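You operate a simulated robot arm through the tools that you are given. There is no shell and no other tool. Be economical: measure what you need, move in short steps, check, and stop when the job is done.

You are at the controls of a simulated robot arm. One attempt, no reset.

Task
Gauge the three rivets in the white plate and stand a tab beside the one that reads NO.
Fine: use the orange gauge and put it back; no tab beside the other two; rivets and pins stay as they are. Set down upright: orange gauge, tab.
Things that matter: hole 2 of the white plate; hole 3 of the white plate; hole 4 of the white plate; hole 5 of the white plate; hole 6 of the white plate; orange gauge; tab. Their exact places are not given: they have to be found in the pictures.

Only the result counts: the job must be done as asked and must still hold three seconds after the hand-in. Knocking over, shifting, dropping, spilling or breaking anything else fails it.

Robot
A 7-joint arm with a fingered hand on a trunk, on a base that drives. Base frame: it is fixed to the floor where the robot stands at the start and does not move with it; the origin is under the middle of the robot, x ahead of it, y to its left, z up. Readings come in cm, rad, newtons and seconds.
With the tool pointing down near the work surface it reaches from about 10 to 64 cm from the robot's upright axis, wherever it stands. Its first joint turns from -2.897 to 2.897 rad. Places, roughly: hole 2 of the white plate [60, 60, 100]; hole 3 of the white plate [60, 50, 100]; hole 4 of the white plate [60, 40, 100]; hole 5 of the white plate [60, 30, 100]; hole 6 of the white plate [60, 30, 100]; tab (3x3x4 cm) [80, 30, 110]. Payload 4 kg.
The TCP is the grasp point between the finger pads, 2.6 cm short of the fingertips. In the tool frame z runs along the fingers and y along their closing line. The gripper opens to 14.8 cm. The gripper's body begins 7.3 cm behind the TCP. The gripper is a hand of 3 fingers: y runs from the thumb to the fingers, the wrist lies at [0, 0, -23.9] in the tool frame, and closing takes about 1.5 s.
Orientation is that of the tool frame in the base frame, as [roll, pitch, yaw] about the fixed x, y, z axes, in that order (R = Rz(yaw) Ry(pitch) Rx(roll)). With the fingers straight down and closing along the base's y, the tool's x points along the base's -x, its y along +y and its z along -z.

Tools
- The arm moves only by the tool jog_arm. Its argument "increments" is a list of rows, each a list of 3 entries, a list of its own where there are three numbers: the gripper command, from -1 (fully open) to 1 (shut), values between in proportion, then the shift along the tool's x, y, z in units of 150 mm (1.0 is 150 mm), then the turn, a rotation vector about the tool's x, y, z in units of 45 degrees (1.0 is 45 degrees). In form: [[hand, [tx, ty, tz], [ax, ay, az]], ...]. A call has 1 to 20 rows; each row is the pose to reach, as a shift and turn from the pose commanded when the call began, along the tool's axes at that moment. A call with a number of a shift or a turn outside -1 to 1 is refused whole. Each row takes 0.2 s and may step no farther than 5 cm and 0.15 rad from the row before; otherwise, or with a gripper value out of range, the whole call is refused. A pose out of reach is approached as far as the arm can. The call stops where the force on the tool passes 40 N (or 10 N more than at its start, if that is more) or the arm is blocked; 0.2 s more then pass. Each finger travels about 7.2 cm/s and halts on what it meets, pressing with about 26 N; the grip force reading is that of the motor and also rises with nothing between the fingers. The clock runs only during rows and for 0.2 s after the last one: add rows that repeat a pose to give the fingers time. It gives the time, the measured TCP pose, the force on the tool (base axes), the opening and the grip force at its end, in the units of the frame above (readings bear some noise), with the torque about the TCP (base axes, N m) and any sound that the robot's microphone picked up.
- Cameras (640 x 400 px; columns grow to the right, rows downward): "scene" is now at [2.67, 16.71, 151.49]; the picture's right is [0.19, -0.98, 0.00], its down [-0.53, -0.11, -0.84] and it looks along [0.82, 0.16, -0.54] (base axes); focal length 256 px, centre (320, 200). "wrist" rides on the gripper at [6.8, -3.9, -9] in the tool frame; the picture's right is [0.50, 0.87, 0.00], its down [-0.66, 0.38, -0.65] and it looks along [-0.57, 0.33, 0.76] (tool axes); focal length 222 px, centre (320, 200).
- snapshot(camera): a new picture of that camera. It takes no simulated time.
- slide_trunk(by): slides the trunk up (or, below 0, down) by that many cm; the arm and the scene camera ride with it, the base frame stays. It gives what a move gives, with no picture.
- drive_base(legs): drives the robot by 1 to 6 legs, each [ahead, left, turn to the left] in cm, cm and rad, along the robot's own axes; the way and the turn of a leg run together, so that a leg with both is an arc; at most 150 cm and 3.142 rad a leg. The arm and the cameras ride along, it lands a little off, and it stops where it bumps. It gives what a move gives.
- grasp_type(shape): the hand has 3 fingers and takes this shape, open, in about a second: jaw (thumb against the fingers, like two jaws); tri (thumb and two fingers); tip (a fingertip pinch); poke (one finger out to press); point (the index stretched); flat (the hand flat); cup (the hand cupped); fist (a fist). The gripper value then closes the fingers along that shape, each until it touches; the sizes above hold for jaw. It gives what a move gives, with no picture.
- head_to(pan, tilt): turns the head with the scene camera to pan (to the left, within 2.705 rad either way) and tilt (down, from -0.506 to 1.204), counted from straight ahead of the robot. It gives what a move gives.
- measure_at(camera, pixels): there is no depth. For up to 12 entries [column, row, z] of the newest picture of that camera ("zoom" is the newest enlarged one), the place [x, y] in the base frame at which the ray of that pixel passes the height z, good to about 0.2 cm. It takes no simulated time.
- close_up(camera, box): a new picture of the part [left, top, right, bottom] of that camera's present view, enlarged. It takes no simulated time.
- sign_off(): hands the job in; it is judged then, once.

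Keep the steps short. Do not move on a guess: measure, check each grasp and each placing, and mend mistakes. In all there are 80 turns and 60 pictures (those below and enlarged ones count). Leave the gripper open and the arm clear of the work at the hand-in unless told otherwise, and finish with a single line.

The tools are called after "Call:" by a JSON object that holds its "name" and its "arguments". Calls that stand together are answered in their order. jog_arm: Moves the arm, as the interface text tells. Its arguments: {"type":"object","properties":{"increments":{"type":"array","items":{"type":"array"}}},"required":["increments"]} The other tools are called the same way: slide_trunk (by) slides the trunk up or down; grasp_type (shape) gives the hand a shape; drive_base (legs) drives the base; head_to (pan, tilt) turns the head that bears the scene camera; snapshot (camera) takes a picture; measure_at (camera, pixels) gives the place at which the rays of pixels pass given heights; close_up (camera, box) takes an enlarged picture of a part of a camera's view; sign_off () hands the job in.

At the start:

```text
time_s: 0.0
ee_pos: [40.05, 12.52, 128.38]
tool_rot: [-3.141, 0.0, -3.141]
wrist_force: [0.7, 0.2, -0.2]
moment: [0.02, -0.01, -0.01]
gripper_width: 14.76
gripper_force: 0.1
shape: jaw
trunk travel left (down, up): [-46.4, 12.6]
robot x, y, heading: [0.1, -0.15, -0.0]
head pan, tilt: [0.195, 0.574]
```

scene: 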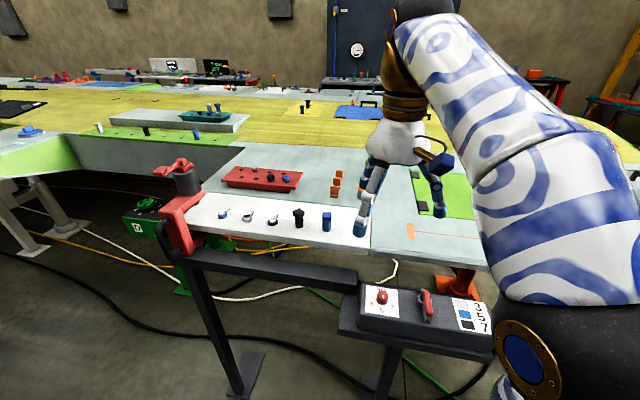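
wrist: 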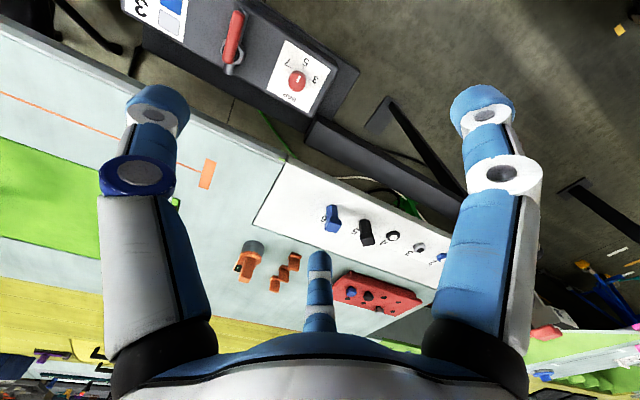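

I see the white plate with rivets/pins at about (220-330, 215) and orange items around (337,180). I'll enlarge both views.

Call:
{"name": "close_up", "arguments": {"camera": "scene", "box": [190, 150, 390, 275]}}

Call:
{"name": "close_up", "arguments": {"camera": "wrist", "box": [200, 150, 460, 312]}}

Call:
{"name": "close_up", "arguments": {"camera": "scene", "box": [340, 270, 500, 370]}}

```text
3.20 times, centred on (290, 212) of scene
```

zoom: 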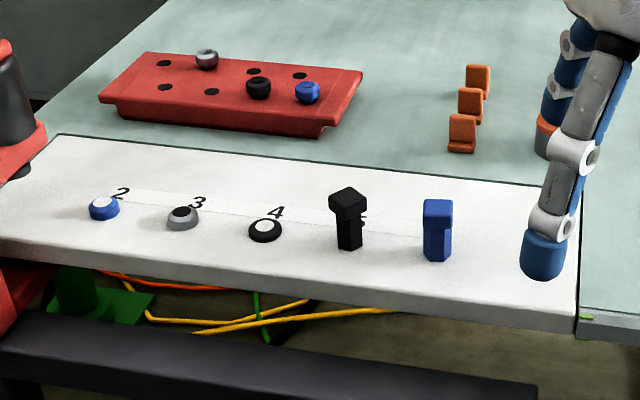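

```text
2.46 times, centred on (330, 231) of wrist
```

zoom: 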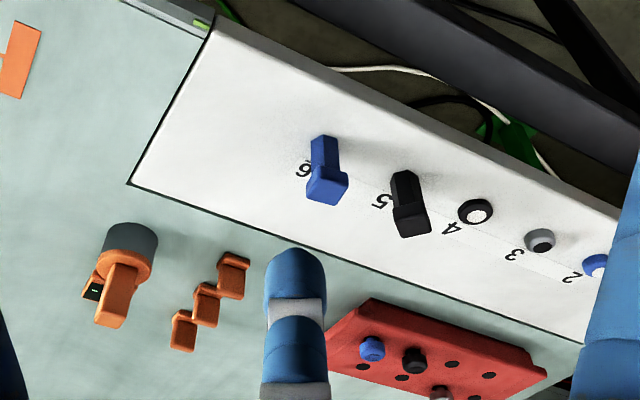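

```text
4.00 times, centred on (420, 320) of scene
```

zoom: 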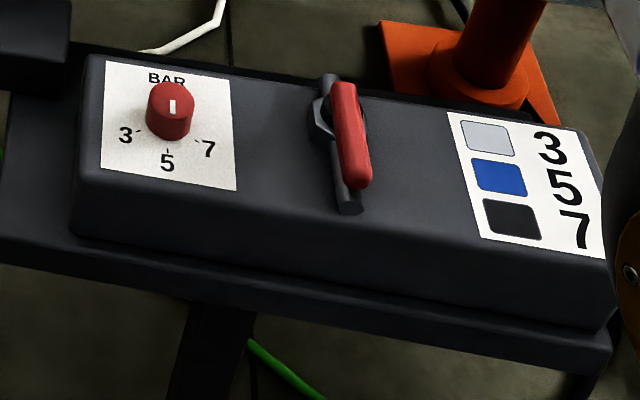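

I see rivets 2, 3 and 4 (low heads), pins 5 and 6, three orange tabs and the gauge (grey foot, orange grip, small display). I'll measure the same points in both cameras at several heights to triangulate.

Call:
{"name": "measure_at", "arguments": {"camera": "scene", "pixels": [[272.8, 222, 95], [272.8, 222, 100], [272.8, 222, 105], [370.6, 248, 100], [334.4, 197.5, 95], [334.4, 197.5, 100], [334.4, 197.5, 105]]}}

Call:
{"name": "measure_at", "arguments": {"camera": "wrist", "pixels": [[395, 236, 95], [395, 236, 100], [395, 236, 105], [252.3, 225.5, 100], [296.5, 253, 95], [296.5, 253, 100], [296.5, 253, 105], [253, 243, 95], [253, 243, 100], [253, 243, 105]]}}

```text
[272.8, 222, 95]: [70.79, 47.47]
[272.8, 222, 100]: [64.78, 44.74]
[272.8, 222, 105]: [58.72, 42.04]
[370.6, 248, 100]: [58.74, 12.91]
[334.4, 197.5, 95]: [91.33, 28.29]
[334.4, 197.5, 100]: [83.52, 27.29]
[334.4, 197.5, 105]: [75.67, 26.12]
```

```text
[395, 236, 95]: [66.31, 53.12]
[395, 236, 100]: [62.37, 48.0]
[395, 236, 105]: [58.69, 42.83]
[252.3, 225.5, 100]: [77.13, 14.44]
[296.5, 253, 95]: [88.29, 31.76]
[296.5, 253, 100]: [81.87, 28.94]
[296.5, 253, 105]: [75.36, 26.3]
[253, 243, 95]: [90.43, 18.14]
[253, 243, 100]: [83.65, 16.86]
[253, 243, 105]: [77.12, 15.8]
```

Triangulating gives a work surface at z≈105: rivet 4 near (58.7, 42.4), tabs near (75.5, 26), gauge near (77, 16). These are beyond reach, so the base must move about 20 cm ahead and 32 cm left. I'll look down first to check the floor is free.

Call:
{"name": "head_to", "arguments": {"pan": 0.5, "tilt": 1.1}}

Call:
{"name": "snapshot", "arguments": {"camera": "scene"}}

```text
time_s: 0.9
ee_pos: [40.09, 12.62, 128.33]
tool_rot: [-3.141, 0.0, -3.141]
wrist_force: [0.1, -1.0, 0.1]
moment: [0.01, -0.05, 0.01]
gripper_width: 14.81
gripper_force: 0.0
shape: jaw
trunk travel left (down, up): [-46.4, 12.6]
robot x, y, heading: [0.2, -0.12, 0.0]
head pan, tilt: [0.499, 1.1]
```

```text
54 pictures are left
```

scene: 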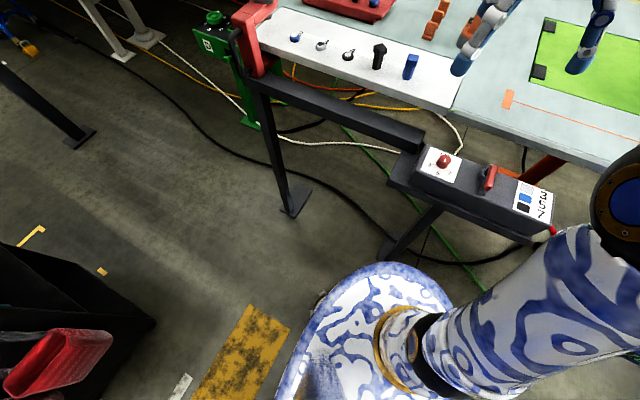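

I measure the leg feet, console corners and the black box on the left to plan the drive.

Call:
{"name": "measure_at", "arguments": {"camera": "scene", "pixels": [[295, 213, 0], [388, 256, 0], [388, 183, 85], [388, 183, 90], [155, 322, 0], [155, 322, 40], [155, 322, 80], [390, 264, 20], [350, 275, 40], [268, 90, 95], [405, 150, 95]]}}

```text
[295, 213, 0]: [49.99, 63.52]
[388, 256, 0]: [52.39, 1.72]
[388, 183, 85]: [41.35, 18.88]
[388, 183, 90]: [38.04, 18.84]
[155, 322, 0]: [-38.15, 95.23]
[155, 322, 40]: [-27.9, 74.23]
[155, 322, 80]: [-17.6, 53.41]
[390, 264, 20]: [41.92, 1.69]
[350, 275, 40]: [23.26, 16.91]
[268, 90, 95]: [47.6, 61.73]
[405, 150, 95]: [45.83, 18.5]
```

The base fits between the table legs (50, 63) and (52, 2) at x≈20, y≈32, with no console contact on a diagonal path. I drive in two steps.

Call:
{"name": "drive_base", "arguments": {"legs": [[8, 16, 0], [11, 16, 0]]}}

Call:
{"name": "head_to", "arguments": {"pan": -0.1, "tilt": 0.75}}

Call:
{"name": "snapshot", "arguments": {"camera": "scene"}}

Call:
{"name": "snapshot", "arguments": {"camera": "wrist"}}

```text
time_s: 3.6
ee_pos: [59.35, 44.54, 128.35]
tool_rot: [-3.142, -0.002, -3.138]
wrist_force: [-0.2, -0.5, -1.3]
moment: [0.03, 0.02, 0.02]
gripper_width: 14.76
gripper_force: 0.1
shape: jaw
trunk travel left (down, up): [-46.4, 12.6]
robot x, y, heading: [18.77, 31.66, 0.005]
head pan, tilt: [0.499, 1.1]
```

```text
time_s: 4.6
ee_pos: [59.26, 44.45, 128.33]
tool_rot: [-3.141, 0.001, -3.14]
wrist_force: [0.5, 0.0, 0.3]
moment: [-0.02, 0.01, -0.02]
gripper_width: 14.77
gripper_force: 0.1
shape: jaw
trunk travel left (down, up): [-46.4, 12.6]
robot x, y, heading: [19.31, 31.75, -0.002]
head pan, tilt: [-0.099, 0.75]
```

```text
53 pictures are left
```

scene: 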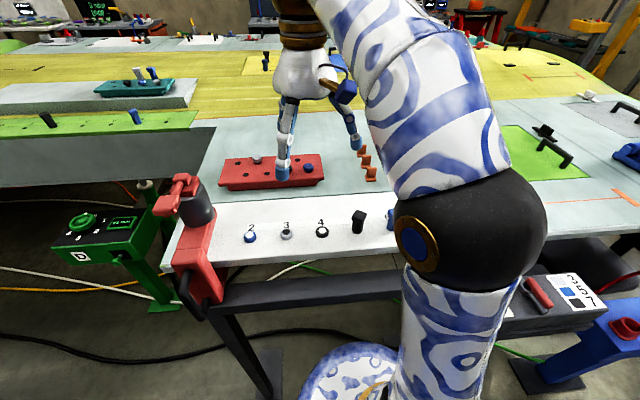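

```text
52 pictures are left
```

wrist: 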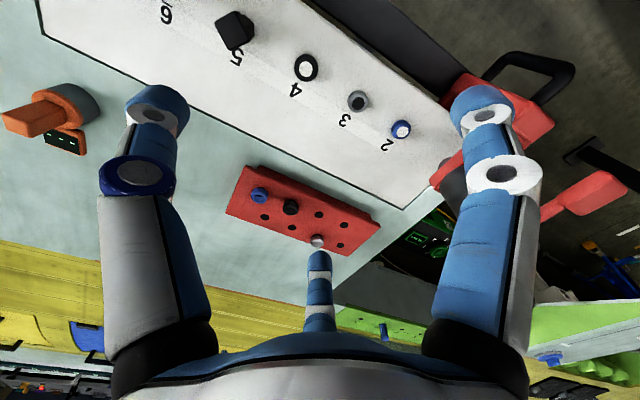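

The drive landed at (19.3, 31.7). I enlarge the gauge and the rivets in the wrist view, and measure.

Call:
{"name": "close_up", "arguments": {"camera": "wrist", "box": [0, 60, 160, 160]}}

Call:
{"name": "close_up", "arguments": {"camera": "wrist", "box": [270, 30, 430, 150]}}

Call:
{"name": "measure_at", "arguments": {"camera": "scene", "pixels": [[322, 232, 105], [287, 235, 105], [250, 237, 105], [357, 232, 105], [371, 178, 105], [367, 164, 105], [362, 152, 105]]}}

Call:
{"name": "measure_at", "arguments": {"camera": "wrist", "pixels": [[305, 67, 105], [358, 101, 105], [400, 130, 105], [246, 47, 105], [75, 105, 105], [75, 105, 107]]}}

```text
4.00 times, centred on (80, 110) of wrist
```

zoom: 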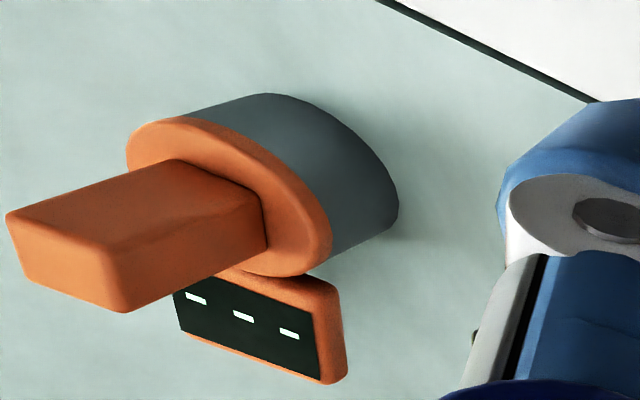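

```text
3.33 times, centred on (350, 90) of wrist
```

zoom: 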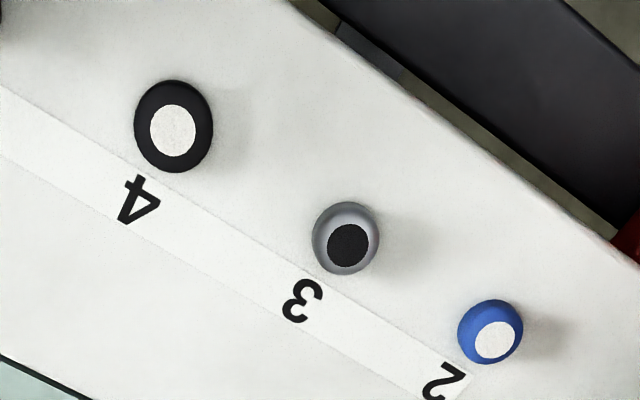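

```text
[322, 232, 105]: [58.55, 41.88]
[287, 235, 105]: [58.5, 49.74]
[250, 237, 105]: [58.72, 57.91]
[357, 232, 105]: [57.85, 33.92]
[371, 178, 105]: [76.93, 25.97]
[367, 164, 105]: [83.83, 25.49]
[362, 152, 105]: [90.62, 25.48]
```

```text
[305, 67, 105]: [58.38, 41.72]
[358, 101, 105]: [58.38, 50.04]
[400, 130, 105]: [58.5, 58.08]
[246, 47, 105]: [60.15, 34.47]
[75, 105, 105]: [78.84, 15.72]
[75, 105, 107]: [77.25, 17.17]
```

Rivets at (58.4, 41.8 / 50.0 / 58.1), gauge showing "---". I move the hand right in two calls (15 cm each) at constant height to see the gauge closely.

Call:
{"name": "jog_arm", "arguments": {"increments": [[-1, [-0.05, -0.25, 0], [0, 0, 0]], [-1, [-0.1, -0.5, 0], [0, 0, 0]], [-1, [-0.15, -0.75, 0], [0, 0, 0]], [-1, [-0.2, -1, 0], [0, 0, 0]]]}}

Call:
{"name": "jog_arm", "arguments": {"increments": [[-1, [-0.05, -0.25, 0], [0, 0, 0]], [-1, [-0.1, -0.5, 0], [0, 0, 0]], [-1, [-0.15, -0.75, 0], [0, 0, 0]], [-1, [-0.2, -1, 0], [0, 0, 0]]]}}

Call:
{"name": "snapshot", "arguments": {"camera": "wrist"}}

Call:
{"name": "snapshot", "arguments": {"camera": "scene"}}

```text
time_s: 5.6
ee_pos: [62.39, 29.51, 128.24]
tool_rot: [-3.141, 0.0, -3.14]
wrist_force: [0.6, -0.8, 0.4]
moment: [0.01, -0.01, 0.01]
gripper_width: 14.8
gripper_force: 0.0
shape: jaw
trunk travel left (down, up): [-46.4, 12.6]
robot x, y, heading: [19.19, 31.95, -0.0]
head pan, tilt: [-0.099, 0.75]
```

```text
time_s: 6.6
ee_pos: [63.41, 15.94, 127.18]
tool_rot: [-3.14, 0.002, -3.14]
wrist_force: [-0.4, 0.2, 0.4]
moment: [-0.01, 0.04, 0.02]
gripper_width: 14.77
gripper_force: 0.1
shape: jaw
out of reach, approached as far as the arm can: row 2, 3, 4
trunk travel left (down, up): [-46.4, 12.6]
robot x, y, heading: [19.41, 31.36, 0.003]
head pan, tilt: [-0.099, 0.75]
```

```text
49 pictures are left
```

wrist: 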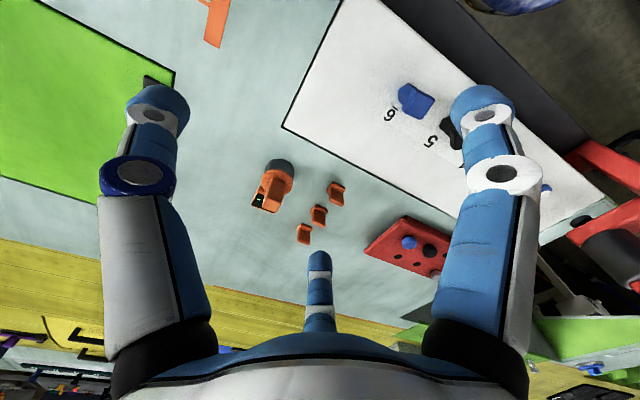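

```text
48 pictures are left
```

scene: 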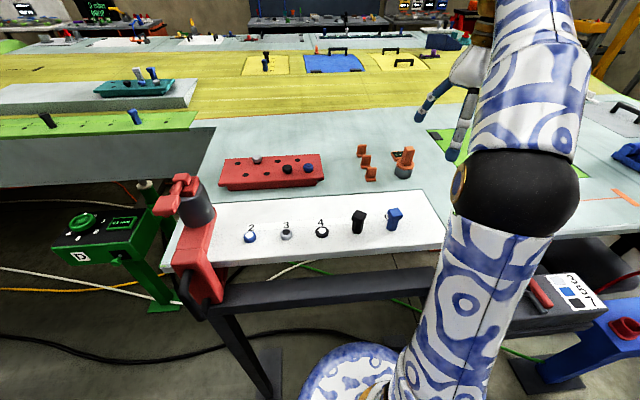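

The arm hit its reach limit at this height, but both cameras now see the gauge. I enlarge both and measure.

Call:
{"name": "close_up", "arguments": {"camera": "scene", "box": [340, 135, 436, 195]}}

Call:
{"name": "close_up", "arguments": {"camera": "wrist", "box": [235, 145, 363, 250]}}

```text
6.67 times, centred on (388, 165) of scene
```

zoom: 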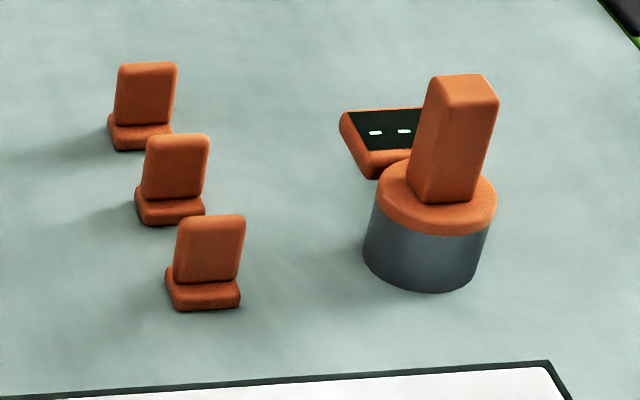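

```text
3.81 times, centred on (299, 198) of wrist
```

zoom: 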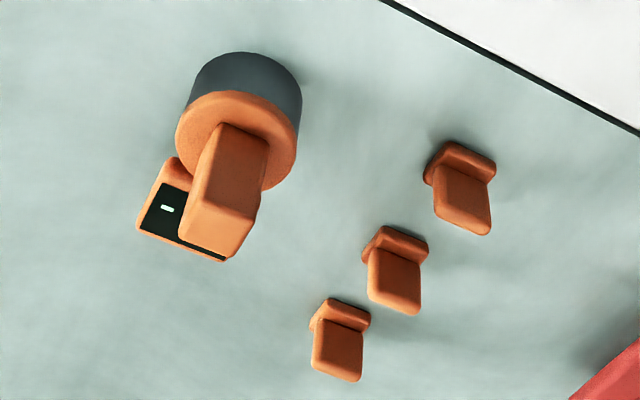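

I measure gauge foot, cap, grip top and tab points from both cameras to get heights and yaw.

Call:
{"name": "measure_at", "arguments": {"camera": "scene", "pixels": [[403, 178.5, 104.3], [394.5, 171.5, 104.3], [412.5, 172.5, 104.3], [409.4, 148.8, 110], [409.4, 148.8, 113], [409.4, 148.8, 116], [405.6, 148.5, 113], [414.7, 149.5, 113], [403.5, 166, 108], [370.5, 180.5, 104.3], [373, 168.5, 108], [373, 168.5, 106]]}}

Call:
{"name": "measure_at", "arguments": {"camera": "wrist", "pixels": [[279, 161, 104.3], [293, 177, 104.3], [265, 174, 104.3], [271.4, 206, 110], [271.4, 206, 113], [271.4, 206, 116], [336, 187, 104.3], [338.5, 205, 106], [338.5, 205, 108], [266, 209, 113], [275, 213, 113]]}}

```text
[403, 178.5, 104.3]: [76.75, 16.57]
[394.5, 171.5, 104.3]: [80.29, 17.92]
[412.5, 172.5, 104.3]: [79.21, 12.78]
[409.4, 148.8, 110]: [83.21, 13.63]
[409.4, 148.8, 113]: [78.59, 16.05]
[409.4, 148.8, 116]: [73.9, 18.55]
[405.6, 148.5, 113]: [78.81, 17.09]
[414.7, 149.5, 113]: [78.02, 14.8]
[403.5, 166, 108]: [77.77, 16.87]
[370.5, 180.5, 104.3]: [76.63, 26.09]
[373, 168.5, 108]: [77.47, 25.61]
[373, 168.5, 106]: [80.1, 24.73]
```

```text
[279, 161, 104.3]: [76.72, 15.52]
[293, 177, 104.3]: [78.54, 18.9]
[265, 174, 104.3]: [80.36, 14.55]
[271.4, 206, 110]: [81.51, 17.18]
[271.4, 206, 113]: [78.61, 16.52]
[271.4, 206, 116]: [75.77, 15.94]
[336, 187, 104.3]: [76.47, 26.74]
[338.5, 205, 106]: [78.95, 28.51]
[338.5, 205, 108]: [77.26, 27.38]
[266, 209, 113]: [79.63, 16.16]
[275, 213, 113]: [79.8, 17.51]
```

Table ≈104.3, gauge about (78.7, 16.2), grip top ≈113, tabs at (77–90, 26). Raising the trunk improves the reach; then I test-close the hand in the air to see how the fingers meet.

Call:
{"name": "slide_trunk", "arguments": {"by": 12}}

Call:
{"name": "jog_arm", "arguments": {"increments": [[0.6, [0, 0, 0], [0, 0, 0]], [0.6, [0, 0, 0], [0, 0, 0]], [0.6, [0, 0, 0], [0, 0, 0]], [0.6, [0, 0, 0], [0, 0, 0]], [0.6, [0, 0, 0], [0, 0, 0]], [0.6, [0, 0, 0], [0, 0, 0]], [0.6, [0, 0, 0], [0, 0, 0]]]}}

Call:
{"name": "snapshot", "arguments": {"camera": "wrist"}}

Call:
{"name": "measure_at", "arguments": {"camera": "scene", "pixels": [[350, 342, 10], [350, 342, 25], [350, 342, 40], [265, 350, 0]]}}

```text
time_s: 8.1
ee_pos: [63.49, 15.89, 139.18]
tool_rot: [-3.141, 0.004, -3.141]
wrist_force: [-0.6, 0.3, 0.3]
moment: [0.03, 0.02, -0.01]
gripper_width: 14.78
gripper_force: 0.0
shape: jaw
trunk travel left (down, up): [-58.4, 0.6]
robot x, y, heading: [18.76, 31.91, 0.003]
head pan, tilt: [-0.099, 0.75]
```

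```text
time_s: 9.7
ee_pos: [63.49, 15.93, 139.09]
tool_rot: [-3.14, 0.004, -3.14]
wrist_force: [-0.1, -0.1, 0.9]
moment: [0.02, -0.01, 0.01]
gripper_width: 3.0
gripper_force: 0.1
shape: jaw
trunk travel left (down, up): [-58.4, 0.6]
robot x, y, heading: [19.17, 31.98, 0.0]
head pan, tilt: [-0.099, 0.75]
```

```text
45 pictures are left
```

wrist: 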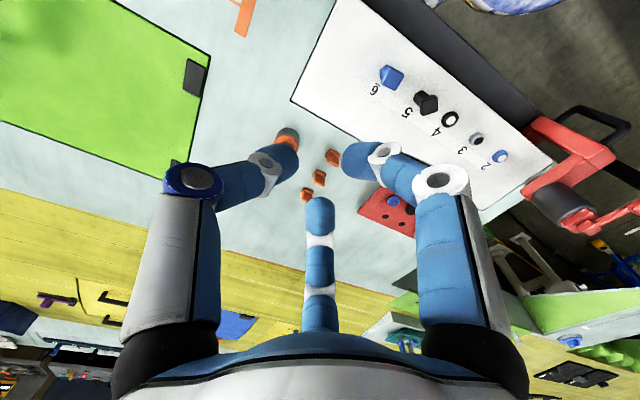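

```text
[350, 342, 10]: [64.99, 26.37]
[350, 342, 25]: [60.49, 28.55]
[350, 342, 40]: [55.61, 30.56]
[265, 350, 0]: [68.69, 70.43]
```

The fingers close from three sides (thumb at −y, two fingers at +y, x±2). I test the "tip" shape in the air to compare.

Call:
{"name": "grasp_type", "arguments": {"shape": "tip"}}

Call:
{"name": "jog_arm", "arguments": {"increments": [[0.6, [0, 0, 0], [0, 0, 0]], [0.6, [0, 0, 0], [0, 0, 0]], [0.6, [0, 0, 0], [0, 0, 0]], [0.6, [0, 0, 0], [0, 0, 0]], [0.6, [0, 0, 0], [0, 0, 0]], [0.6, [0, 0, 0], [0, 0, 0]], [0.6, [0, 0, 0], [0, 0, 0]]]}}

Call:
{"name": "snapshot", "arguments": {"camera": "wrist"}}

Call:
{"name": "snapshot", "arguments": {"camera": "scene"}}

```text
time_s: 10.6
ee_pos: [63.44, 15.92, 139.11]
tool_rot: [-3.139, 0.004, -3.139]
wrist_force: [0.1, -0.3, -0.4]
moment: [0.03, 0.03, -0.02]
gripper_width: 14.77
gripper_force: 0.1
shape: tip
trunk travel left (down, up): [-58.4, 0.6]
robot x, y, heading: [19.25, 31.8, 0.0]
head pan, tilt: [-0.099, 0.75]
```

```text
time_s: 12.2
ee_pos: [63.36, 15.91, 139.2]
tool_rot: [-3.141, 0.003, -3.14]
wrist_force: [0.4, -0.3, 0.6]
moment: [-0.04, 0.0, 0.03]
gripper_width: 3.01
gripper_force: 0.0
shape: tip
trunk travel left (down, up): [-58.4, 0.6]
robot x, y, heading: [19.31, 31.97, 0.001]
head pan, tilt: [-0.099, 0.75]
```

```text
44 pictures are left
```

wrist: 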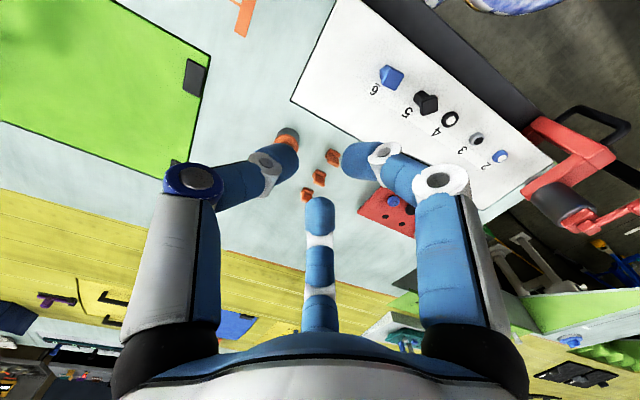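

```text
43 pictures are left
```

scene: 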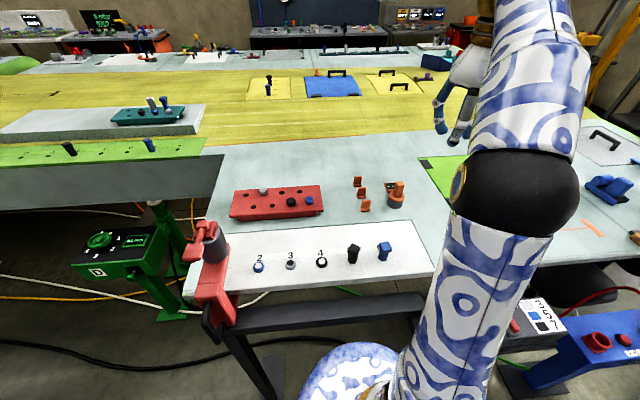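

"Tip" is identical here, so I go back to jaw (its sizes are stated). I refine gauge and tab geometry from this new, higher viewpoint.

Call:
{"name": "grasp_type", "arguments": {"shape": "jaw"}}

Call:
{"name": "close_up", "arguments": {"camera": "scene", "box": [340, 167, 420, 217]}}

```text
time_s: 13.1
ee_pos: [63.52, 15.97, 139.01]
tool_rot: [-3.141, 0.003, -3.14]
wrist_force: [-0.3, -0.5, -1.3]
moment: [0.05, -0.02, 0.0]
gripper_width: 14.8
gripper_force: 0.0
shape: jaw
trunk travel left (down, up): [-58.4, 0.6]
robot x, y, heading: [19.04, 31.59, 0.002]
head pan, tilt: [-0.099, 0.75]
```

```text
8.00 times, centred on (380, 192) of scene
```

zoom: 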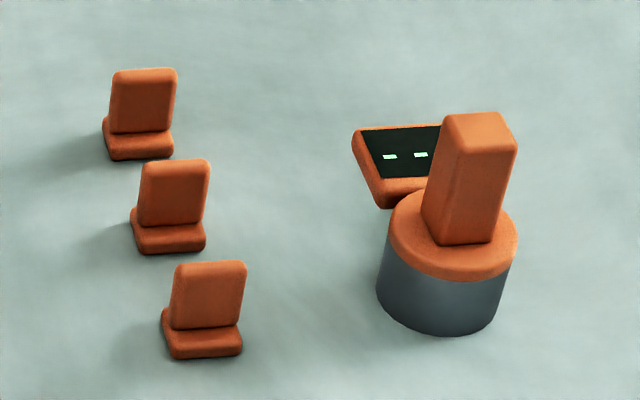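

Call:
{"name": "measure_at", "arguments": {"camera": "zoom", "pixels": [[460, 153, 113], [517, 150, 113], [500, 114, 113], [447, 118, 113], [440, 243, 107.5], [490, 243, 107.5], [437, 297, 104.3], [454, 234, 107.5], [388, 234, 107.5], [518, 234, 107.5], [205, 357, 104.3], [410, 160, 107]]}}

Call:
{"name": "measure_at", "arguments": {"camera": "zoom", "pixels": [[165, 350, 104.3], [243, 350, 104.3], [245, 264, 108.3], [178, 266, 108.3], [170, 330, 105.3], [238, 326, 105.3], [133, 245, 104.3], [206, 245, 104.3], [107, 155, 104.3], [172, 153, 104.3]]}}

```text
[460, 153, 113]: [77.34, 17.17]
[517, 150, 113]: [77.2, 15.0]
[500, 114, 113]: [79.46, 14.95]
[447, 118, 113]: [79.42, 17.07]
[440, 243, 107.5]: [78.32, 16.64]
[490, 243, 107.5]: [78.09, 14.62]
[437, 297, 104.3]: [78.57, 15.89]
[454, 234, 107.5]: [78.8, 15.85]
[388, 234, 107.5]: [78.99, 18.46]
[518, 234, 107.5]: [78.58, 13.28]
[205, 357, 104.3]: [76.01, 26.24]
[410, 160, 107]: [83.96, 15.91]
```

```text
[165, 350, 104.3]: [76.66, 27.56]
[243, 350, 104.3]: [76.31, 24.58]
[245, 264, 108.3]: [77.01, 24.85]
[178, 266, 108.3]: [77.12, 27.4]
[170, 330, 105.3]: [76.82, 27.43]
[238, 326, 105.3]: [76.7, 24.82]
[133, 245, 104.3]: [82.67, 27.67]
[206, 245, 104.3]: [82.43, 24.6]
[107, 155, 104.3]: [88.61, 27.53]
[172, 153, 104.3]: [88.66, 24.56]
```

Gauge axis is at (78.6, 15.9), grip bar 2.1 cm square, axis-aligned, top ≈113, cap top ≈107.5, display toward +x. I lower 15 cm in place first, clear of everything (x≈63.5).

Call:
{"name": "jog_arm", "arguments": {"increments": [[0.1, [0, 0, 0.25], [0, 0, 0]], [0.1, [0, 0, 0.5], [0, 0, 0]], [0.1, [0, 0, 0.75], [0, 0, 0]], [0.1, [0, 0, 1.0], [0, 0, 0]]]}}

```text
time_s: 14.1
ee_pos: [63.42, 15.81, 124.23]
tool_rot: [-3.139, 0.002, -3.138]
wrist_force: [-0.4, -0.6, 0.0]
moment: [0.03, -0.01, 0.01]
gripper_width: 6.7
gripper_force: 0.0
shape: jaw
trunk travel left (down, up): [-58.4, 0.6]
robot x, y, heading: [19.3, 31.73, 0.001]
head pan, tilt: [-0.099, 0.75]
```

Now forward 15 cm with 5 cm descent; tips stay at ≈116.6, above the grip top at 113.

Call:
{"name": "jog_arm", "arguments": {"increments": [[0.1, [-0.25, 0, 0.1], [0, 0, 0]], [0.1, [-0.5, 0, 0.2], [0, 0, 0]], [0.1, [-0.75, 0, 0.3], [0, 0, 0]], [0.1, [-1.0, 0, 0.33], [0, 0, 0]], [0.1, [-1.0, 0, 0.33], [0, 0, 0]]]}}

Call:
{"name": "snapshot", "arguments": {"camera": "wrist"}}

Call:
{"name": "close_up", "arguments": {"camera": "scene", "box": [340, 127, 468, 227]}}

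```text
time_s: 15.3
ee_pos: [78.39, 15.73, 119.21]
tool_rot: [-3.138, 0.003, -3.14]
wrist_force: [-0.1, -0.5, -0.9]
moment: [-0.01, -0.01, -0.02]
gripper_width: 6.71
gripper_force: 0.0
shape: jaw
trunk travel left (down, up): [-58.4, 0.6]
robot x, y, heading: [19.1, 31.56, -0.0]
head pan, tilt: [-0.099, 0.75]
```

```text
41 pictures are left
```

wrist: 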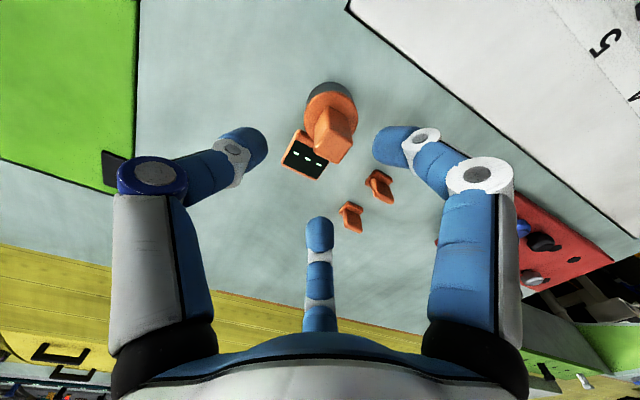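

```text
4.00 times, centred on (404, 177) of scene
```

zoom: 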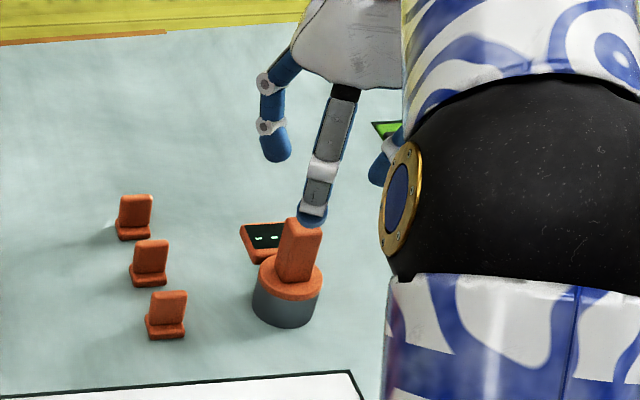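

Call:
{"name": "close_up", "arguments": {"camera": "wrist", "box": [270, 70, 398, 190]}}

```text
3.33 times, centred on (334, 130) of wrist
```

zoom: 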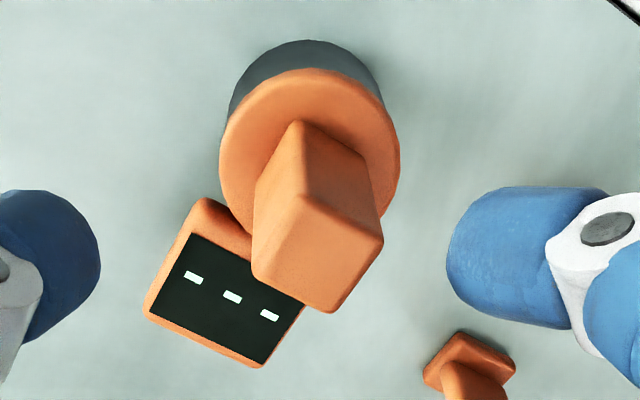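

Top face corners in the zoom: (299,195), (383,237), (330,312), (253,270). I measure them and the cap at 107.5.

Call:
{"name": "measure_at", "arguments": {"camera": "zoom", "pixels": [[299, 195, 112.5], [383, 237, 112.5], [330, 312, 112.5], [253, 270, 112.5], [316, 253, 112], [316, 253, 113], [310, 152, 107.5], [310, 152, 107], [306, 120, 104.3]]}}

```text
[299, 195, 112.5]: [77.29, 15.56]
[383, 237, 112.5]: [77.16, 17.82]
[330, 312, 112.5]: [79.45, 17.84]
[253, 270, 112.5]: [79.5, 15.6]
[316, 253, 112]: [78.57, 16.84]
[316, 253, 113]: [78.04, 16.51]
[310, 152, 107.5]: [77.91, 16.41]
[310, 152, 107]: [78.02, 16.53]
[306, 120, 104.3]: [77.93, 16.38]
```

The wrist view (tied to the hand) puts the grip at ≈(78.3, 16.5), so I shift +0.6 cm in y and descend to TCP z≈110.8.

Call:
{"name": "jog_arm", "arguments": {"increments": [[0.1, [0, 0.04, 0.15], [0, 0, 0]], [0.1, [0, 0.04, 0.3], [0, 0, 0]], [0.1, [0, 0.04, 0.45], [0, 0, 0]], [0.1, [0, 0.04, 0.56], [0, 0, 0]], [0.1, [0, 0.04, 0.56], [0, 0, 0]]]}}

Call:
{"name": "snapshot", "arguments": {"camera": "wrist"}}

Call:
{"name": "close_up", "arguments": {"camera": "scene", "box": [360, 147, 440, 217]}}

```text
time_s: 16.5
ee_pos: [78.61, 16.53, 110.77]
tool_rot: [-3.139, 0.006, -3.14]
wrist_force: [2.5, 1.5, 5.8]
moment: [0.16, -0.32, 0.02]
gripper_width: 6.98
gripper_force: 0.0
shape: jaw
trunk travel left (down, up): [-58.4, 0.6]
robot x, y, heading: [19.38, 31.91, -0.0]
head pan, tilt: [-0.099, 0.75]
```

```text
38 pictures are left
```

wrist: 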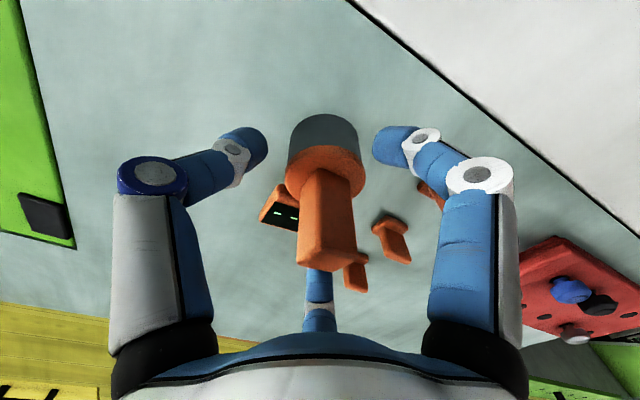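

```text
5.71 times, centred on (400, 182) of scene
```

zoom: 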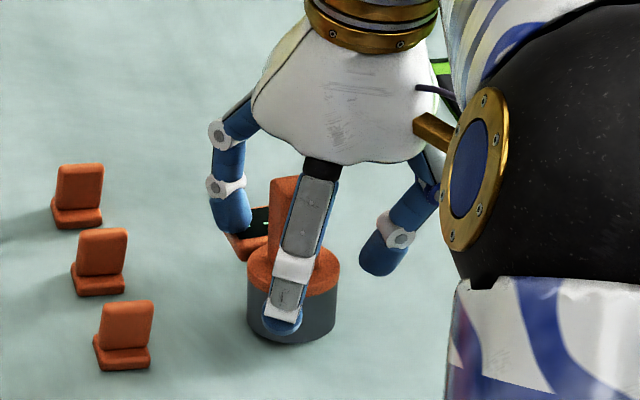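

A 5.8 N upward force: the far finger's tip touches the display box. I raise 1.0 cm, check that the force vanishes, then close.

Call:
{"name": "jog_arm", "arguments": {"increments": [[0.1, [0, 0, -0.07], [0, 0, 0]], [0.1, [0, 0, -0.07], [0, 0, 0]]]}}

Call:
{"name": "close_up", "arguments": {"camera": "scene", "box": [360, 147, 440, 217]}}

```text
time_s: 17.1
ee_pos: [78.53, 16.55, 111.88]
tool_rot: [-3.14, 0.002, 3.141]
wrist_force: [-0.4, -0.5, 0.5]
moment: [0.0, -0.02, 0.02]
gripper_width: 6.72
gripper_force: 0.1
shape: jaw
trunk travel left (down, up): [-58.4, 0.6]
robot x, y, heading: [19.06, 31.79, -0.005]
head pan, tilt: [-0.099, 0.75]
```

```text
5.71 times, centred on (400, 182) of scene
```

zoom: 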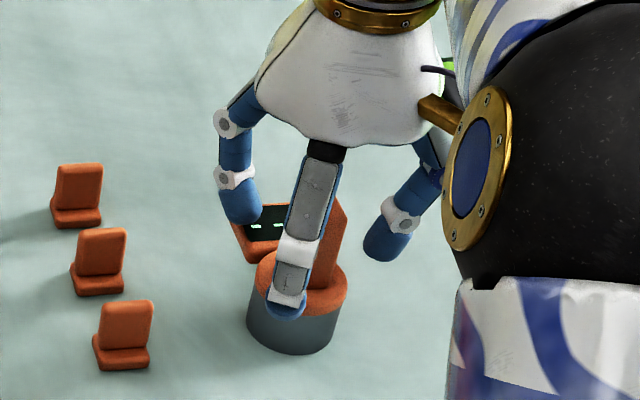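

Clear now. I close the fingers on the grip bar and wait.

Call:
{"name": "jog_arm", "arguments": {"increments": [[0.5, [0, 0, 0], [0, 0, 0]], [0.5, [0, 0, 0], [0, 0, 0]], [0.5, [0, 0, 0], [0, 0, 0]], [1, [0, 0, 0], [0, 0, 0]], [1, [0, 0, 0], [0, 0, 0]], [1, [0, 0, 0], [0, 0, 0]], [1, [0, 0, 0], [0, 0, 0]], [1, [0, 0, 0], [0, 0, 0]]]}}

Call:
{"name": "snapshot", "arguments": {"camera": "wrist"}}

Call:
{"name": "close_up", "arguments": {"camera": "scene", "box": [360, 147, 440, 217]}}

```text
time_s: 18.9
ee_pos: [78.6, 16.45, 111.89]
tool_rot: [-3.141, 0.004, -3.139]
wrist_force: [-0.1, -0.3, 0.1]
moment: [0.0, 0.01, -0.02]
gripper_width: 1.97
gripper_force: 25.8
shape: jaw
trunk travel left (down, up): [-58.4, 0.6]
robot x, y, heading: [19.12, 31.92, -0.001]
head pan, tilt: [-0.099, 0.75]
```

```text
35 pictures are left
```

wrist: 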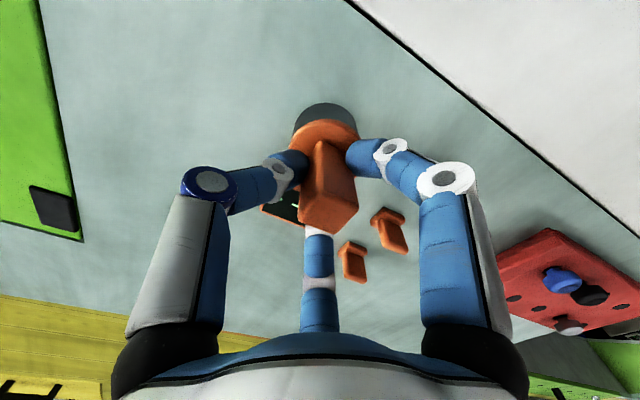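

```text
5.71 times, centred on (400, 182) of scene
```

zoom: 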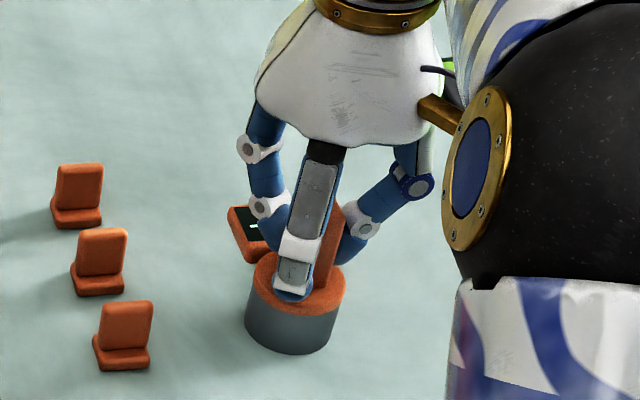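

Held: 1.97 cm, 25.8 N. I record the home pose TCP (78.6, 16.5, 111.9) and lift 7.5 cm.

Call:
{"name": "jog_arm", "arguments": {"increments": [[1, [0, 0, -0.1], [0, 0, 0]], [1, [0, 0, -0.25], [0, 0, 0]], [1, [0, 0, -0.4], [0, 0, 0]], [1, [0, 0, -0.5], [0, 0, 0]], [1, [0, 0, -0.5], [0, 0, 0]]]}}

Call:
{"name": "snapshot", "arguments": {"camera": "wrist"}}

Call:
{"name": "close_up", "arguments": {"camera": "scene", "box": [350, 127, 446, 217]}}

```text
time_s: 20.1
ee_pos: [78.55, 16.52, 119.47]
tool_rot: [-3.141, 0.004, -3.141]
wrist_force: [0.4, -0.9, -4.6]
moment: [0.0, 0.01, 0.0]
gripper_width: 1.98
gripper_force: 25.9
shape: jaw
trunk travel left (down, up): [-58.4, 0.6]
robot x, y, heading: [19.4, 31.94, 0.001]
head pan, tilt: [-0.099, 0.75]
```

```text
33 pictures are left
```

wrist: 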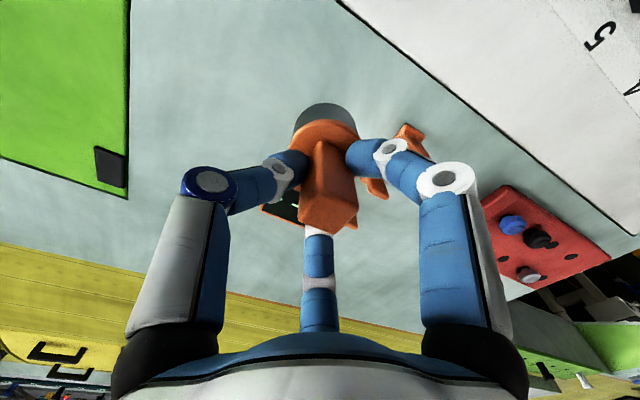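

```text
4.44 times, centred on (398, 172) of scene
```

zoom: 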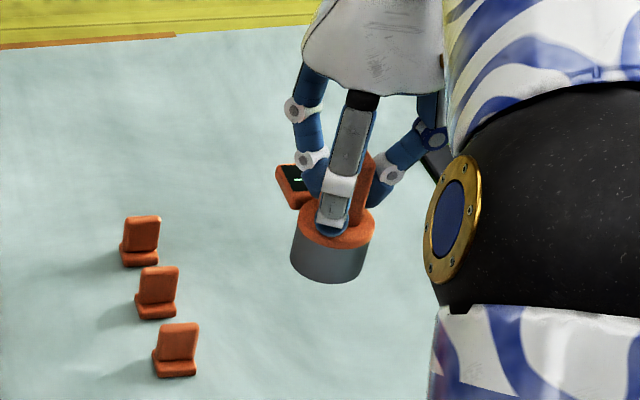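

Lifted (weight ≈4 N). I enlarge the wrist view to find the gauge axis relative to the TCP.

Call:
{"name": "close_up", "arguments": {"camera": "wrist", "box": [262, 85, 390, 240]}}

```text
2.58 times, centred on (326, 162) of wrist
```

zoom: 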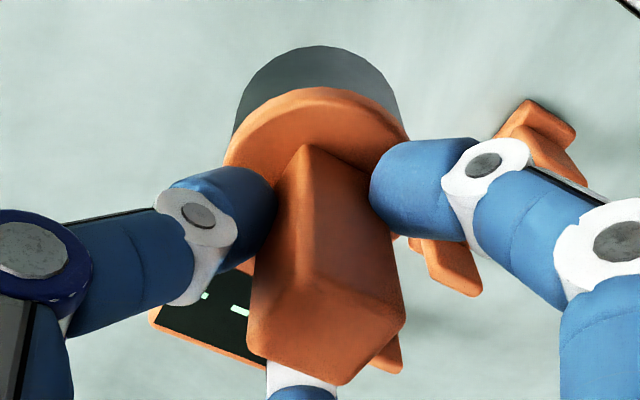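

Call:
{"name": "measure_at", "arguments": {"camera": "zoom", "pixels": [[318, 46, 111.8], [318, 46, 112.3], [318, 87, 115], [236, 115, 111.8], [400, 115, 111.8], [404, 310, 120.2], [248, 345, 120.2], [342, 384, 120.2], [312, 280, 120.2]]}}

```text
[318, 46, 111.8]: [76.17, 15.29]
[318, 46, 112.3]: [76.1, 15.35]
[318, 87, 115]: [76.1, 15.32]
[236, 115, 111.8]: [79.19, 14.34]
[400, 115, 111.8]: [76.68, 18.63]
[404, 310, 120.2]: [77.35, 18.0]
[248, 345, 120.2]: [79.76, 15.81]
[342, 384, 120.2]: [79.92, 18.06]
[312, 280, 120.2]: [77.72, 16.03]
```

The gauge axis coincides with the TCP to ≈0.2 cm. I carry it, rising 3 cm, toward rivet 4, via (68.5, 29.3).

Call:
{"name": "jog_arm", "arguments": {"increments": [[1, [0.13, 0.17, -0.08], [0, 0, 0]], [1, [0.27, 0.34, -0.15], [0, 0, 0]], [1, [0.4, 0.51, -0.2], [0, 0, 0]], [1, [0.53, 0.68, -0.25], [0, 0, 0]], [1, [0.67, 0.85, -0.25], [0, 0, 0]]]}}

Call:
{"name": "jog_arm", "arguments": {"increments": [[1, [0.1, 0.2, 0], [0, 0, 0]], [1, [0.25, 0.4, 0], [0, 0, 0]], [1, [0.4, 0.6, 0], [0, 0, 0]], [1, [0.55, 0.78, 0], [0, 0, 0]], [1, [0.64, 0.84, 0], [0, 0, 0]], [1, [0.64, 0.84, 0], [0, 0, 0]]]}}

Call:
{"name": "snapshot", "arguments": {"camera": "wrist"}}

Call:
{"name": "snapshot", "arguments": {"camera": "scene"}}

```text
time_s: 21.3
ee_pos: [68.31, 29.21, 123.12]
tool_rot: [-3.139, 0.003, 3.141]
wrist_force: [0.1, 0.6, -4.6]
moment: [-0.01, -0.01, -0.02]
gripper_width: 1.97
gripper_force: 25.9
shape: jaw
trunk travel left (down, up): [-58.4, 0.6]
robot x, y, heading: [19.42, 31.73, 0.002]
head pan, tilt: [-0.099, 0.75]
```

```text
time_s: 22.7
ee_pos: [59.0, 41.75, 122.99]
tool_rot: [-3.141, 0.003, -3.141]
wrist_force: [0.3, 0.8, -5.5]
moment: [-0.02, -0.02, 0.0]
gripper_width: 1.95
gripper_force: 25.9
shape: jaw
trunk travel left (down, up): [-58.4, 0.6]
robot x, y, heading: [19.22, 31.69, 0.0]
head pan, tilt: [-0.099, 0.75]
```

```text
30 pictures are left
```

wrist: 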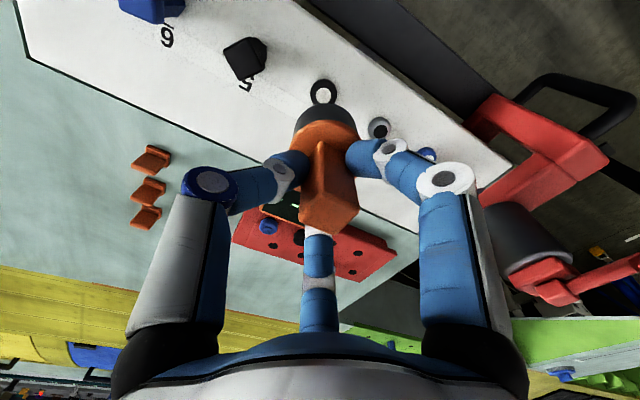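

```text
29 pictures are left
```

scene: 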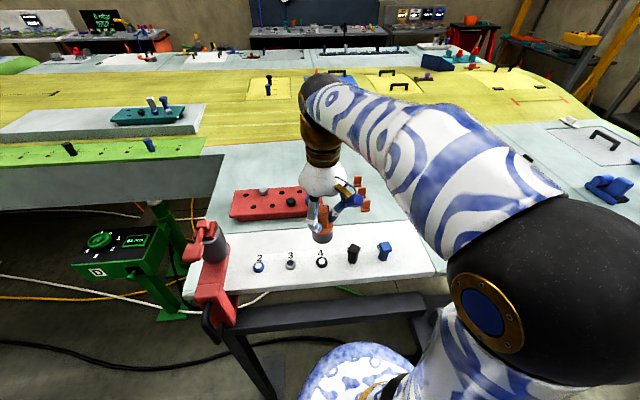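

I enlarge the wrist view at rivets 4 and 3 for precise centres.

Call:
{"name": "close_up", "arguments": {"camera": "wrist", "box": [290, 65, 450, 165]}}

Call:
{"name": "close_up", "arguments": {"camera": "scene", "box": [240, 180, 400, 280]}}

```text
4.00 times, centred on (370, 115) of wrist
```

zoom: 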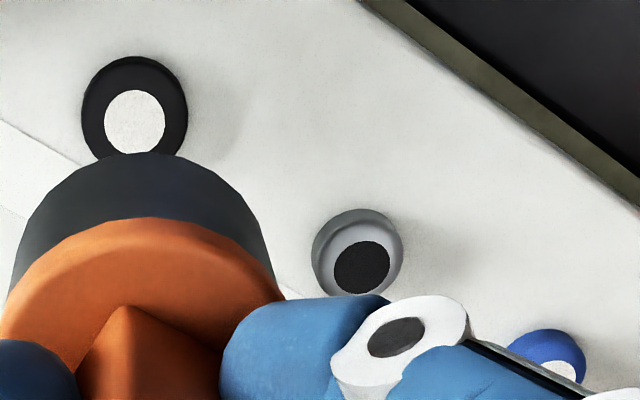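

```text
4.00 times, centred on (320, 230) of scene
```

zoom: 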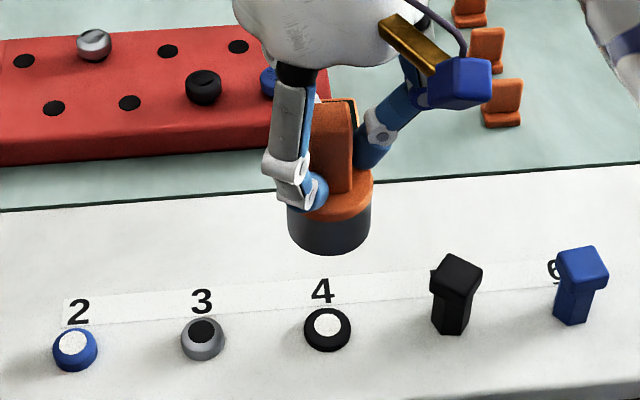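

Call:
{"name": "measure_at", "arguments": {"camera": "zoom", "pixels": [[327, 324, 105], [203, 331, 106], [75, 344, 106], [327, 332, 104.3], [202, 341, 104.3], [74, 353, 104.3]]}}

Call:
{"name": "measure_at", "arguments": {"camera": "wrist", "pixels": [[323.5, 95.5, 105], [324, 92, 104.5], [380.5, 131.5, 106], [379, 128, 105], [379, 128, 104.5]]}}

```text
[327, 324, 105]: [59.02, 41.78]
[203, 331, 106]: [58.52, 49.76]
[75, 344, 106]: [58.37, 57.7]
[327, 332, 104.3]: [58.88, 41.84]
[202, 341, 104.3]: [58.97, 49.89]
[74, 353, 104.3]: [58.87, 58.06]
```

```text
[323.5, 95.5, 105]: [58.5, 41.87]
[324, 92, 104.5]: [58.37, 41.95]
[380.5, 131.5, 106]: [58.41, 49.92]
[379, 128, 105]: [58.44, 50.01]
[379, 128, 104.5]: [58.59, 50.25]
```

Rivet 4 at (58.45, 41.9) in the hand camera; gauge axis at ≈(58.85, 41.8). I shift −0.4 in x, +0.1 in y and lower 8 cm to hover just above, then look.

Call:
{"name": "jog_arm", "arguments": {"increments": [[1, [0.027, 0.007, 0.2], [0, 0, 0]], [1, [0.027, 0.007, 0.4], [0, 0, 0]], [1, [0.027, 0.007, 0.53], [0, 0, 0]], [1, [0.027, 0.007, 0.53], [0, 0, 0]]]}}

Call:
{"name": "close_up", "arguments": {"camera": "wrist", "box": [250, 65, 410, 165]}}

Call:
{"name": "close_up", "arguments": {"camera": "scene", "box": [280, 200, 376, 276]}}

```text
time_s: 23.7
ee_pos: [58.66, 42.01, 114.98]
tool_rot: [-3.14, 0.004, -3.14]
wrist_force: [0.5, 0.2, -5.4]
moment: [-0.02, 0.02, 0.01]
gripper_width: 1.96
gripper_force: 25.8
shape: jaw
trunk travel left (down, up): [-58.4, 0.6]
robot x, y, heading: [19.2, 31.75, -0.003]
head pan, tilt: [-0.099, 0.75]
```

```text
4.00 times, centred on (330, 115) of wrist
```

zoom: 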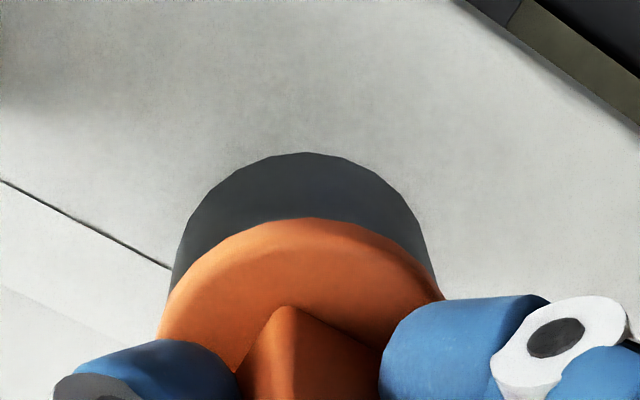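

```text
5.26 times, centred on (328, 238) of scene
```

zoom: 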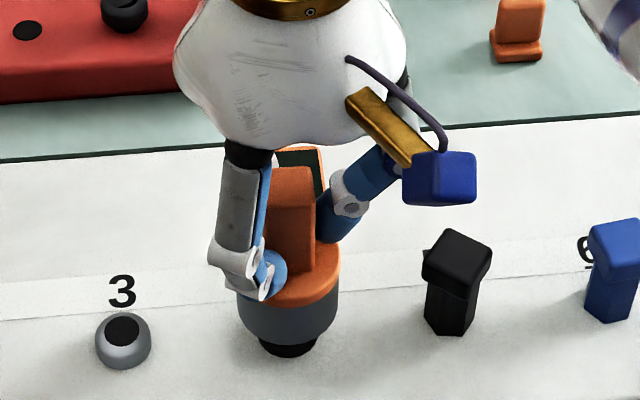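

Columns align (foot centre 288, rivet centre 287). I check x via the foot's front rim at z≈107.4 and rivet front edge.

Call:
{"name": "measure_at", "arguments": {"camera": "zoom", "pixels": [[288, 341, 107.4], [237, 305, 107.4], [338, 305, 107.4], [288, 357, 104.3], [258, 345, 104.7], [317, 345, 104.7]]}}

```text
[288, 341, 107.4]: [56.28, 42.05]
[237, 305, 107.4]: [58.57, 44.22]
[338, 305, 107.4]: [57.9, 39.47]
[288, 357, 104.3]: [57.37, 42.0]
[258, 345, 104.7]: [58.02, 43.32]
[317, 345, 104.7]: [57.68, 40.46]
```

Foot centre (58.7, 41.9) against rivet (58.85, 41.9) — within 0.2 cm. I lower 2 cm in small steps and read the force.

Call:
{"name": "jog_arm", "arguments": {"increments": [[1, [-0.007, 0, 0.03], [0, 0, 0]], [1, [-0.007, 0, 0.06], [0, 0, 0]], [1, [-0.007, 0, 0.09], [0, 0, 0]], [1, [-0.007, 0, 0.115], [0, 0, 0]], [1, [-0.007, 0, 0.115], [0, 0, 0]]]}}

Call:
{"name": "close_up", "arguments": {"camera": "scene", "box": [280, 200, 376, 276]}}

```text
time_s: 24.9
ee_pos: [58.63, 41.87, 113.42]
tool_rot: [-3.14, 0.004, -3.141]
wrist_force: [0.1, 0.8, -4.5]
moment: [0.0, -0.02, 0.01]
gripper_width: 1.93
gripper_force: 26.4
shape: jaw
trunk travel left (down, up): [-58.4, 0.6]
robot x, y, heading: [19.25, 31.88, -0.004]
head pan, tilt: [-0.099, 0.75]
```

```text
5.26 times, centred on (328, 238) of scene
```

zoom: 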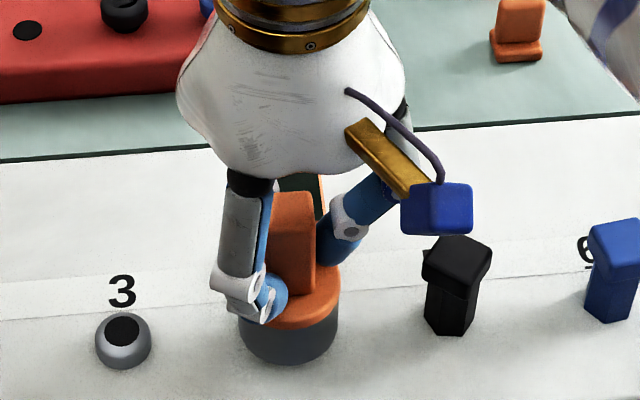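

No contact yet (force unchanged). Continue down 0.75 cm in small steps.

Call:
{"name": "jog_arm", "arguments": {"increments": [[1, [0, 0, 0.015], [0, 0, 0]], [1, [0, 0, 0.03], [0, 0, 0]], [1, [0, 0, 0.04], [0, 0, 0]], [1, [0, 0, 0.05], [0, 0, 0]], [1, [0, 0, 0.05], [0, 0, 0]]]}}

```text
time_s: 26.1
ee_pos: [58.64, 41.89, 112.48]
tool_rot: [-3.139, 0.003, -3.139]
wrist_force: [0.4, -0.6, -5.5]
moment: [-0.01, 0.02, -0.03]
gripper_width: 1.92
gripper_force: 25.7
shape: jaw
trunk travel left (down, up): [-58.4, 0.6]
robot x, y, heading: [19.1, 31.6, -0.001]
head pan, tilt: [-0.099, 0.75]
```

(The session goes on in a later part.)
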